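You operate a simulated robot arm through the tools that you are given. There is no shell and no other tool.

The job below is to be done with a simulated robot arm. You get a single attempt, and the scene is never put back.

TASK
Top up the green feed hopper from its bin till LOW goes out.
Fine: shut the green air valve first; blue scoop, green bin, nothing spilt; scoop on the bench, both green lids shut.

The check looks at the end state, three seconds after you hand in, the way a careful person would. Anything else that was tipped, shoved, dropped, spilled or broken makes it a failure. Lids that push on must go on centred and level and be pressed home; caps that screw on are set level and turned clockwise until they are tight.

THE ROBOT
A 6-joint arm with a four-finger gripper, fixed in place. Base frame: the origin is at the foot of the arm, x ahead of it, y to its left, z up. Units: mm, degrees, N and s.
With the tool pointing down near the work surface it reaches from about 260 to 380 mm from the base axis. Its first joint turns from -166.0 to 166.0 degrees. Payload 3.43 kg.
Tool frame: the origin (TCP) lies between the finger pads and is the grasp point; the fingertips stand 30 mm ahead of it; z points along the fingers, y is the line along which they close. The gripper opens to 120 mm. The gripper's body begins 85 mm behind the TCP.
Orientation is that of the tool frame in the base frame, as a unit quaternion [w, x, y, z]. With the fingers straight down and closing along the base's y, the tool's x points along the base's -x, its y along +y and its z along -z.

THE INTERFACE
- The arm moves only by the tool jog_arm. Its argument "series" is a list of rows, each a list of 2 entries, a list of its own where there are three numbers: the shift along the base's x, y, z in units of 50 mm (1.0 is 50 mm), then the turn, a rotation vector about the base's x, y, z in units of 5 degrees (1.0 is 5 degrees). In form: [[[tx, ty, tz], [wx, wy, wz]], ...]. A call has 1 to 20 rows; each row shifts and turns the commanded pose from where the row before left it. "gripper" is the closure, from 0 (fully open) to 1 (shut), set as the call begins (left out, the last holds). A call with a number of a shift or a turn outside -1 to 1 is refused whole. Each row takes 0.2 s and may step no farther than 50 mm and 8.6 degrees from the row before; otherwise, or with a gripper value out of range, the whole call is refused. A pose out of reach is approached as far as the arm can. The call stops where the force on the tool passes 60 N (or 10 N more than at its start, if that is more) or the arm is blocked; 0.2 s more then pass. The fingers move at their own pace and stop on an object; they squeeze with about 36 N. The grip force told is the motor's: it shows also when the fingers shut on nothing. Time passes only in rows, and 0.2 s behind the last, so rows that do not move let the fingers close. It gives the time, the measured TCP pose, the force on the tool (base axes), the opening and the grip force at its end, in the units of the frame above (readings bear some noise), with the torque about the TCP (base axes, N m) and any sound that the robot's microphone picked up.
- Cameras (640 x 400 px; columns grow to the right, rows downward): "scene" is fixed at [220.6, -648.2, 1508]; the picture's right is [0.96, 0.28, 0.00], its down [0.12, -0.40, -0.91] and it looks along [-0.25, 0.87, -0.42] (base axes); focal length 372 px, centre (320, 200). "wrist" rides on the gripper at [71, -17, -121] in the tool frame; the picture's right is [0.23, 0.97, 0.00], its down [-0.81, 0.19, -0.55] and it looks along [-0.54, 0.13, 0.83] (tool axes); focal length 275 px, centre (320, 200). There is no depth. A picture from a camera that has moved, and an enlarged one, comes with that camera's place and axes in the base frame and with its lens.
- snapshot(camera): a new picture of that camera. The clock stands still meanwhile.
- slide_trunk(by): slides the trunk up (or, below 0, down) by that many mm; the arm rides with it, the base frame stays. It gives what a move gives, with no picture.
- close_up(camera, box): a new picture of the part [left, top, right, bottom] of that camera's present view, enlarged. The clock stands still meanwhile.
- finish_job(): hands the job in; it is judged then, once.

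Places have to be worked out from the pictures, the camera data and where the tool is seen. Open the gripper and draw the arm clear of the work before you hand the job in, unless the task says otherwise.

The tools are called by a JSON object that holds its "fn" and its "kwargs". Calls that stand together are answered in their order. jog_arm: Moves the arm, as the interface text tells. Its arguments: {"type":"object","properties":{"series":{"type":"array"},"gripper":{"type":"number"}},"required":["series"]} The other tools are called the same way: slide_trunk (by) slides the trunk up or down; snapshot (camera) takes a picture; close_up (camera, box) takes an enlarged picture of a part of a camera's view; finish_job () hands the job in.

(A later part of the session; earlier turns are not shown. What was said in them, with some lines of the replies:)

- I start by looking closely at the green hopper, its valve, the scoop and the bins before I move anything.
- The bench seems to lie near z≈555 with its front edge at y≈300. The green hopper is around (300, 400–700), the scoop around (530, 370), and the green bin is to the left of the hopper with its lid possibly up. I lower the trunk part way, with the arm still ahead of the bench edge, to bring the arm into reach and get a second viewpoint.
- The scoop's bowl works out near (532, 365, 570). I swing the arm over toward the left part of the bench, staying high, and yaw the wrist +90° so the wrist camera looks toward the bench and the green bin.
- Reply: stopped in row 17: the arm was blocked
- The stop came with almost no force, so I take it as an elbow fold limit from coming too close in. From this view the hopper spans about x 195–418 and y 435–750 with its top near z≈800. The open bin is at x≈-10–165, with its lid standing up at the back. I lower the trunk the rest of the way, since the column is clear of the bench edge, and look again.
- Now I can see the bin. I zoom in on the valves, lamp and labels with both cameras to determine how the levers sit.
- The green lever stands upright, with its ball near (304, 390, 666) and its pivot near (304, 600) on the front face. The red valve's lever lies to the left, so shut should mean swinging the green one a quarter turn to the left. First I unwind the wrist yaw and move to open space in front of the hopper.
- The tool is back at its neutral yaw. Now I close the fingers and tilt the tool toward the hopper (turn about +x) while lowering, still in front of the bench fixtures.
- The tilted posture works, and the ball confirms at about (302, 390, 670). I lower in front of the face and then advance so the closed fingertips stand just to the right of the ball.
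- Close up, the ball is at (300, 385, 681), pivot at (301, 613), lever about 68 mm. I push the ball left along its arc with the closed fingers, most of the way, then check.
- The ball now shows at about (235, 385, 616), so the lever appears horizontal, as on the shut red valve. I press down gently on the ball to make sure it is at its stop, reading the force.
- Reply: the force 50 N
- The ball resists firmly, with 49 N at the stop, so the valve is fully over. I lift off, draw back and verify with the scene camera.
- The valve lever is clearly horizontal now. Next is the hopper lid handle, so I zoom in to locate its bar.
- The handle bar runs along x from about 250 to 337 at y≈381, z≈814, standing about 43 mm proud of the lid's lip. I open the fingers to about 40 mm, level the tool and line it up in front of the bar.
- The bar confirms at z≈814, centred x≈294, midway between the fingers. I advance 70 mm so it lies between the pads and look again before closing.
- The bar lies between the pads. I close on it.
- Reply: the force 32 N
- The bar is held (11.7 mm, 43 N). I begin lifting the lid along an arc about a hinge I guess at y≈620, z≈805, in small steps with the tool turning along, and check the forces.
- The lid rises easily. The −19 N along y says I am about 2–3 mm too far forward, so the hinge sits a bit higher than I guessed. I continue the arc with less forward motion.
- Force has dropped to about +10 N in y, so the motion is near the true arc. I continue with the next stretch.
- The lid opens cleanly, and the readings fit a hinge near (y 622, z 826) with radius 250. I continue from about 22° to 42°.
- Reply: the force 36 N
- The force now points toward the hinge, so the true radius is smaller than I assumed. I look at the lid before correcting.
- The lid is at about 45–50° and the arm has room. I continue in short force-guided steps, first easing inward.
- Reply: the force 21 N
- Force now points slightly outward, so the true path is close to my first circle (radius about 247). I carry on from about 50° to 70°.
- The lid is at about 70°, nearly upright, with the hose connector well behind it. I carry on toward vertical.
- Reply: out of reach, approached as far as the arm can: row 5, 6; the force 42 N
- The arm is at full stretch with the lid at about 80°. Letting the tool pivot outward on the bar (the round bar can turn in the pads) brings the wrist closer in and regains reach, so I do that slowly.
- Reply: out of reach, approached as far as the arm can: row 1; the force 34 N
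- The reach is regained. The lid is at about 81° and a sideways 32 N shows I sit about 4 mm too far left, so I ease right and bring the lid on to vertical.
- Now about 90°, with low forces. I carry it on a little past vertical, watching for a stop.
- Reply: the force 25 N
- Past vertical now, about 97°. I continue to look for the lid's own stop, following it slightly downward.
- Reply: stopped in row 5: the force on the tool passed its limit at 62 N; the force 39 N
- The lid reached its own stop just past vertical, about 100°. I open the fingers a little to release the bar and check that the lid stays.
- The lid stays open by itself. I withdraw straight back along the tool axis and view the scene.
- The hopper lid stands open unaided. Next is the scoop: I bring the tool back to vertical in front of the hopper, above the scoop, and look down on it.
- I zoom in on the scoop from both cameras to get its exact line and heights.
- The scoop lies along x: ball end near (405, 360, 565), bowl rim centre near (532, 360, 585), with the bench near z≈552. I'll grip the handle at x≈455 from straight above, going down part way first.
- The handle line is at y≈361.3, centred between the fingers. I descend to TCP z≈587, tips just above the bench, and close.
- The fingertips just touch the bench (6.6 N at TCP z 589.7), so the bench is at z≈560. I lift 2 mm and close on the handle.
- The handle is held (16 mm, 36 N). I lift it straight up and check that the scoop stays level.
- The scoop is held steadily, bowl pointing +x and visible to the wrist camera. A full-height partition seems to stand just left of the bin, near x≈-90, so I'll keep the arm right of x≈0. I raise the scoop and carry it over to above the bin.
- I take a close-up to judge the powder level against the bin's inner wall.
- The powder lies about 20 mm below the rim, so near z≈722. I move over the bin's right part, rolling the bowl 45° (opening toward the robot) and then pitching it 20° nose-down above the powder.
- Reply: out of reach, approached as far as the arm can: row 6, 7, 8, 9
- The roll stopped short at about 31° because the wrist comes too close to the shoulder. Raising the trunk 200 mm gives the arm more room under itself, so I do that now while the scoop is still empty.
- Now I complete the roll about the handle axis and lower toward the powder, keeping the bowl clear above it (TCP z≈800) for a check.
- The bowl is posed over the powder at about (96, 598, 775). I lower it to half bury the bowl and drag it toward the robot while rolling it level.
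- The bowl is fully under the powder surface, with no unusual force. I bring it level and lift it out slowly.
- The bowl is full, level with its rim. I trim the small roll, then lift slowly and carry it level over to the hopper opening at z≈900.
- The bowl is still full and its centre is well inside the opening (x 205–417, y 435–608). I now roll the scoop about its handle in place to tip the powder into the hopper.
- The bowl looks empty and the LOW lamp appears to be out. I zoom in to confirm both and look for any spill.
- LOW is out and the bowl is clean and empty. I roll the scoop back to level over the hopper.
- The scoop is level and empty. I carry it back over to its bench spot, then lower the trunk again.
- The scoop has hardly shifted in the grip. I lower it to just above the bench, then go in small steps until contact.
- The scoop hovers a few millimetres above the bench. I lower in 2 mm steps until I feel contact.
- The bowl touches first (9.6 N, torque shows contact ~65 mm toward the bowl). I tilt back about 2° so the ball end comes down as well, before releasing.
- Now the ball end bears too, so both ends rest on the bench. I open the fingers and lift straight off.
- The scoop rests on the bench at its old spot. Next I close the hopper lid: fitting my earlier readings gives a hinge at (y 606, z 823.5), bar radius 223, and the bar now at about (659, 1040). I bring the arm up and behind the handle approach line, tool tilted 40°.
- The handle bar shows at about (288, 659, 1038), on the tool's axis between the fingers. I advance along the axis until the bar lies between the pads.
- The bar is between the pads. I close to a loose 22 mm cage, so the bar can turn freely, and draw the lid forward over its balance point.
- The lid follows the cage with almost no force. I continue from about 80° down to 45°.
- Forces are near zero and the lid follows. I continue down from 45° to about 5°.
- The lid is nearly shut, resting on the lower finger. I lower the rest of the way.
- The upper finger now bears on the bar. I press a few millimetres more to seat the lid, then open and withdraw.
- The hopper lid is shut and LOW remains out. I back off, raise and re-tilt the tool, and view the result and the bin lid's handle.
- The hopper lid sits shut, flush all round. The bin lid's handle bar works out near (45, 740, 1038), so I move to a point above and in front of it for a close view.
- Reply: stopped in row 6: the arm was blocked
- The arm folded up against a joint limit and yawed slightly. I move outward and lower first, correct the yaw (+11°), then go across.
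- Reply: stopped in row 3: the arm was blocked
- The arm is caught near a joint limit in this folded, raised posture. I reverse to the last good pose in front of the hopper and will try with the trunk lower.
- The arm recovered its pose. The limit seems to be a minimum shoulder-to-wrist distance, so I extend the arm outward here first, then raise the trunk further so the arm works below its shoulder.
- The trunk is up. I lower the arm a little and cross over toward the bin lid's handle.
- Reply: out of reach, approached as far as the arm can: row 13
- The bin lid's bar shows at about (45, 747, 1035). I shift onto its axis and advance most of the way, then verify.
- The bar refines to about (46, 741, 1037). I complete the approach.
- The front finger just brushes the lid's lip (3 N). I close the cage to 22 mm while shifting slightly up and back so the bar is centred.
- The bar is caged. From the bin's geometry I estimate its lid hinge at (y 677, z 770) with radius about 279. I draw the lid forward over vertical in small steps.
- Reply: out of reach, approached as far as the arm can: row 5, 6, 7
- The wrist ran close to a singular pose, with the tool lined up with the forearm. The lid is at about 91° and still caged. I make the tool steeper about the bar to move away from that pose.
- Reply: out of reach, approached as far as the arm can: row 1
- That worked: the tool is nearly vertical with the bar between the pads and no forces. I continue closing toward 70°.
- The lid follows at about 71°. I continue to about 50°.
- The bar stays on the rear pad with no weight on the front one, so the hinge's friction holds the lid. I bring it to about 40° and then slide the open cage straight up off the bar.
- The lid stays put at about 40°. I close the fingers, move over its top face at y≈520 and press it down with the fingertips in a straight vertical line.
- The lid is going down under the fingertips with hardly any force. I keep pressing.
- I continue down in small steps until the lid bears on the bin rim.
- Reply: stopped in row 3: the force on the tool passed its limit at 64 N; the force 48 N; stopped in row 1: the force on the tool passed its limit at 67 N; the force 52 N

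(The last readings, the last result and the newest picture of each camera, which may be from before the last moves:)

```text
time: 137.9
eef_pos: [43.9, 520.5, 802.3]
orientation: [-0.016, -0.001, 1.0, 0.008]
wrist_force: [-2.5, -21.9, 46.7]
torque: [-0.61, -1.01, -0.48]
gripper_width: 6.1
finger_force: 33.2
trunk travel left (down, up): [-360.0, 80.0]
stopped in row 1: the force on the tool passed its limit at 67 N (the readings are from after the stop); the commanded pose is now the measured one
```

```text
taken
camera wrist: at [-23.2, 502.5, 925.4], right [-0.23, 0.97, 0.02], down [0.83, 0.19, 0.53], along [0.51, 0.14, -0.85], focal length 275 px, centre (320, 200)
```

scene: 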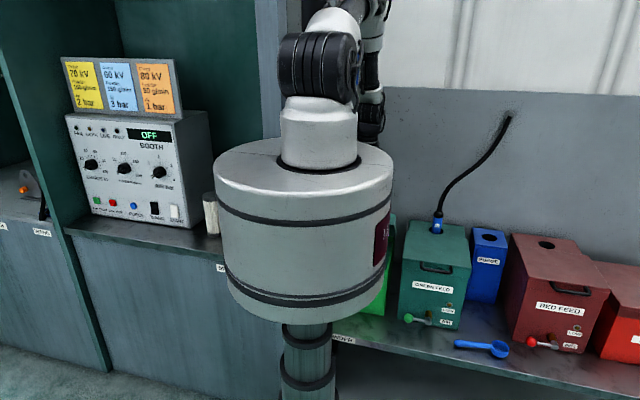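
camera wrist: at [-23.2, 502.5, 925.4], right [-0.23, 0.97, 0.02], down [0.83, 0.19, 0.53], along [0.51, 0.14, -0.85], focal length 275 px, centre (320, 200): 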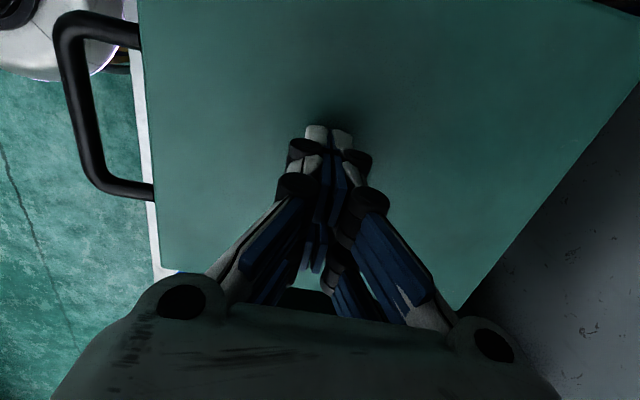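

The lid is hard on its rim (over 60 N at lid-top z≈772). I lift off, draw the arm back toward the right and lower the trunk so the scene camera can check the bin.

{"fn": "jog_arm", "kwargs": {"series": [[[0, 0, 0.2], [0, 0, 0]], [[0, 0, 0.6], [0, 0, 0]], [[0, 0, 0.8], [0, 0, 0]], [[0, 0, 0.8], [0, 0, 0]], [[0, 0, 0.8], [0, 0, 0]], [[0, 0, 0.8], [0, 0, 0]], [[0.5, 0, 0.3], [0, 0, 0]], [[0.7, 0, 0], [0, 0, 0]], [[0.7, -0.1, 0], [0, 0, 0]], [[0.7, -0.2, 0], [0, 0, 0]], [[0.7, -0.3, 0], [0, 0, 0]], [[0.7, -0.4, 0], [0, 0, 0]], [[0.6, -0.4, 0], [0, 0, 0]], [[0.5, -0.4, 0], [0, 0, 0]], [[0.4, -0.4, 0], [0, 0, 0]]], "gripper": 0.5}}

{"fn": "snapshot", "kwargs": {"camera": "scene"}}

```text
time: 141.1
eef_pos: [320.0, 413.0, 1014.1]
orientation: [-0.016, -0.001, 1.0, 0.01]
wrist_force: [0.2, -0.5, 1.0]
torque: [0.01, 0.03, 0.05]
gripper_width: 60.0
finger_force: 0.1
trunk travel left (down, up): [-360.0, 80.0]
```

```text
taken
```

scene: 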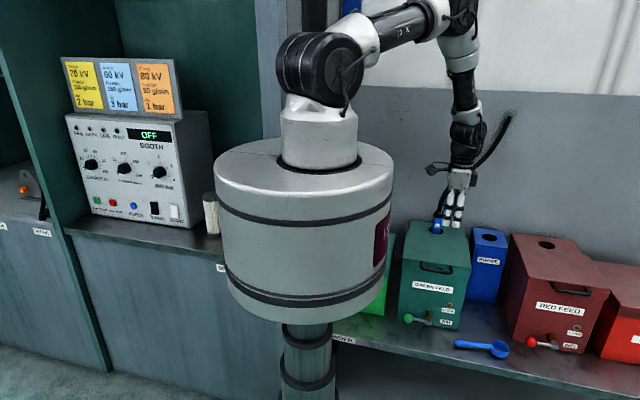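

I pull the arm to open space in front of the bench and higher, then lower the trunk to see the bin.

{"fn": "jog_arm", "kwargs": {"series": [[[0.2, -0.41, 0.5], [0, 0, 0]], [[0.2, -0.41, 0.8], [0, 0, 0]], [[0.2, -0.41, 0.8], [0, 0, 0]], [[0.2, -0.41, 0.8], [0, 0, 0]], [[0.2, -0.41, 0.8], [0, 0, 0]], [[0.2, -0.41, 0.8], [0, 0, 0]]]}}

{"fn": "slide_trunk", "kwargs": {"by": -300}}

{"fn": "snapshot", "kwargs": {"camera": "scene"}}

{"fn": "snapshot", "kwargs": {"camera": "wrist"}}

{"fn": "close_up", "kwargs": {"camera": "scene", "box": [330, 180, 540, 380]}}

```text
time: 142.5
eef_pos: [377.5, 288.9, 1241.3]
orientation: [-0.016, -0.001, 1.0, 0.009]
wrist_force: [-0.3, -0.5, -0.5]
torque: [0.02, -0.04, -0.02]
gripper_width: 60.1
finger_force: 0.2
trunk travel left (down, up): [-360.0, 80.0]
```

```text
time: 145.5
eef_pos: [378.8, 289.7, 940.0]
orientation: [-0.016, -0.002, 1.0, 0.01]
wrist_force: [0.0, -0.5, -0.5]
torque: [-0.01, -0.01, -0.01]
gripper_width: 59.9
finger_force: 0.0
trunk travel left (down, up): [-60.0, 380.0]
```

```text
taken
```

scene: 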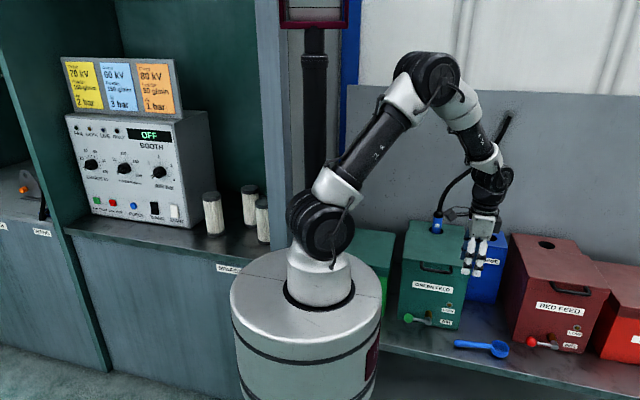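

```text
taken
camera wrist: at [311.7, 271.5, 1063.3], right [-0.23, 0.97, 0.03], down [0.83, 0.18, 0.53], along [0.51, 0.14, -0.85], focal length 275 px, centre (320, 200)
```

wrist: 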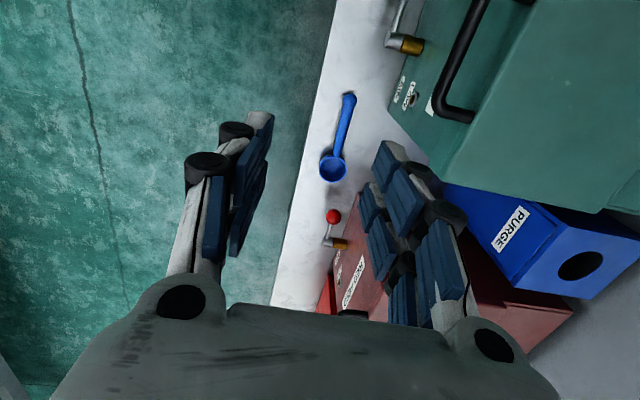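

```text
2.00 times, centred on (435, 280) of scene
camera zoom: at [220.6, -648.2, 1508.0], right [0.96, 0.28, 0.0], down [0.12, -0.4, -0.91], along [-0.25, 0.87, -0.42], focal length 745 px, centre (90, 40)
```

zoom: 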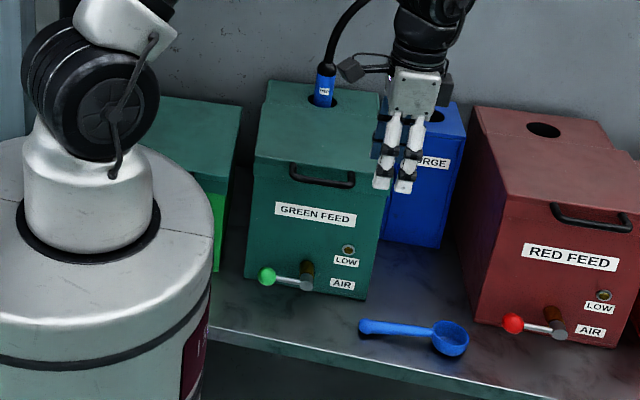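

Both green lids look shut, the valve is across, LOW is out and the scoop is on the bench. I do a last close check of the bin lid, the bench and the hopper seams.

{"fn": "close_up", "kwargs": {"camera": "scene", "box": [350, 220, 480, 340]}}

{"fn": "close_up", "kwargs": {"camera": "wrist", "box": [290, 0, 500, 200]}}

{"fn": "close_up", "kwargs": {"camera": "scene", "box": [430, 310, 560, 390]}}

```text
3.33 times, centred on (415, 280) of scene
camera zoom: at [220.6, -648.2, 1508.0], right [0.96, 0.28, 0.0], down [0.12, -0.4, -0.91], along [-0.25, 0.87, -0.42], focal length 1241 px, centre (3, -67)
```

zoom: 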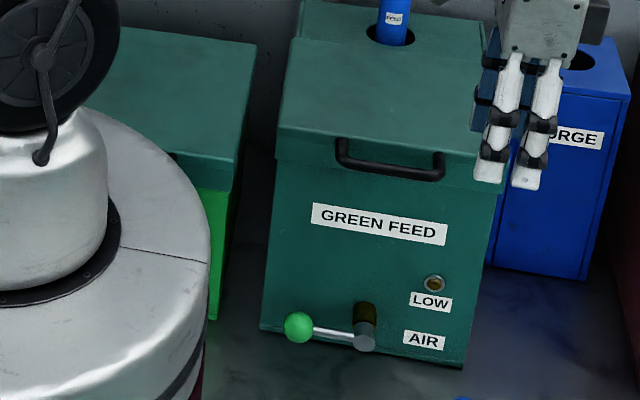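

```text
2.00 times, centred on (395, 100) of wrist
camera zoom: at [311.7, 271.5, 1063.3], right [-0.23, 0.97, 0.03], down [0.83, 0.18, 0.53], along [0.51, 0.14, -0.85], focal length 551 px, centre (170, 400)
```

zoom: 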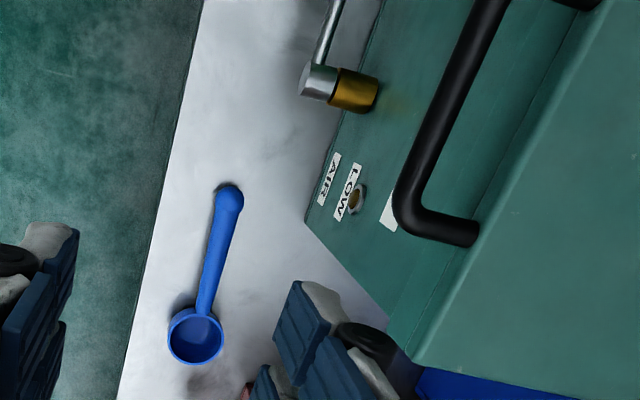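

```text
4.92 times, centred on (495, 350) of scene
camera zoom: at [220.6, -648.2, 1508.0], right [0.96, 0.28, 0.0], down [0.12, -0.4, -0.91], along [-0.25, 0.87, -0.42], focal length 1833 px, centre (-542, -538)
```

zoom: 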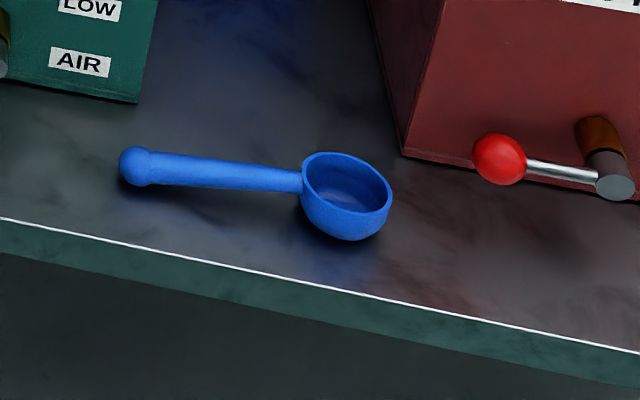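

Everything checks: no spill visible, both lids flush, valve shut, LOW out, scoop empty on the bench. I open the gripper fully, well clear of the work.

{"fn": "jog_arm", "kwargs": {"series": [[[0, -0.2, 0.3], [0, 0, 0]], [[0, 0, 0.3], [0, 0, 0]], [[0, 0, 0], [0, 0, 0]], [[0, 0, 0], [0, 0, 0]], [[0, 0, 0], [0, 0, 0]]], "gripper": 0}}

{"fn": "snapshot", "kwargs": {"camera": "scene"}}

```text
time: 146.7
eef_pos: [377.7, 279.9, 969.9]
orientation: [-0.016, -0.002, 1.0, 0.01]
wrist_force: [0.7, 0.9, 0.4]
torque: [-0.02, 0.03, -0.02]
gripper_width: 119.8
finger_force: 0.1
trunk travel left (down, up): [-60.0, 380.0]
```

```text
taken
```

scene: 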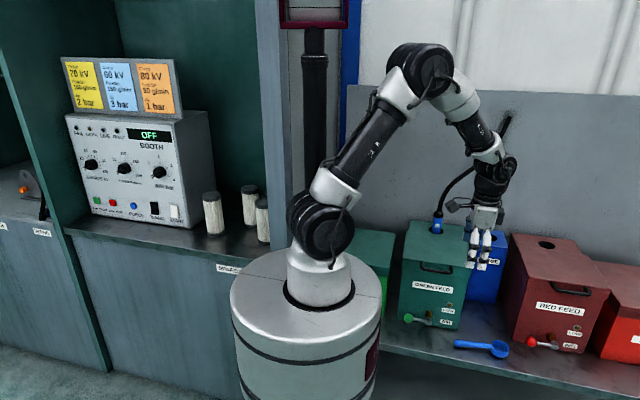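

The gripper is open and the arm stands clear. The work is in its required end state, so I hand the job in.

{"fn": "finish_job", "kwargs": {}}

```text
The job is handed in.
```

The green feed hopper is topped up and its LOW lamp is out; I've handed the job in.

- **Valve:** I shut the green air valve first, pressing the lever against its stop. It lies the same way as the red one.
- **Powder:** One full blue scoop from the green bin put LOW out. I saw no spill on the bench or around the hopper.
- **Scoop:** It is empty and back on the bench at its original spot.
- **Lids:** The hopper lid and the bin lid are both shut and pressed down. The bin lid was already open when I started.
- **Arm:** The gripper is open and clear of the work.

The check result has not come back to me, so this is from my own last pictures and force readings.
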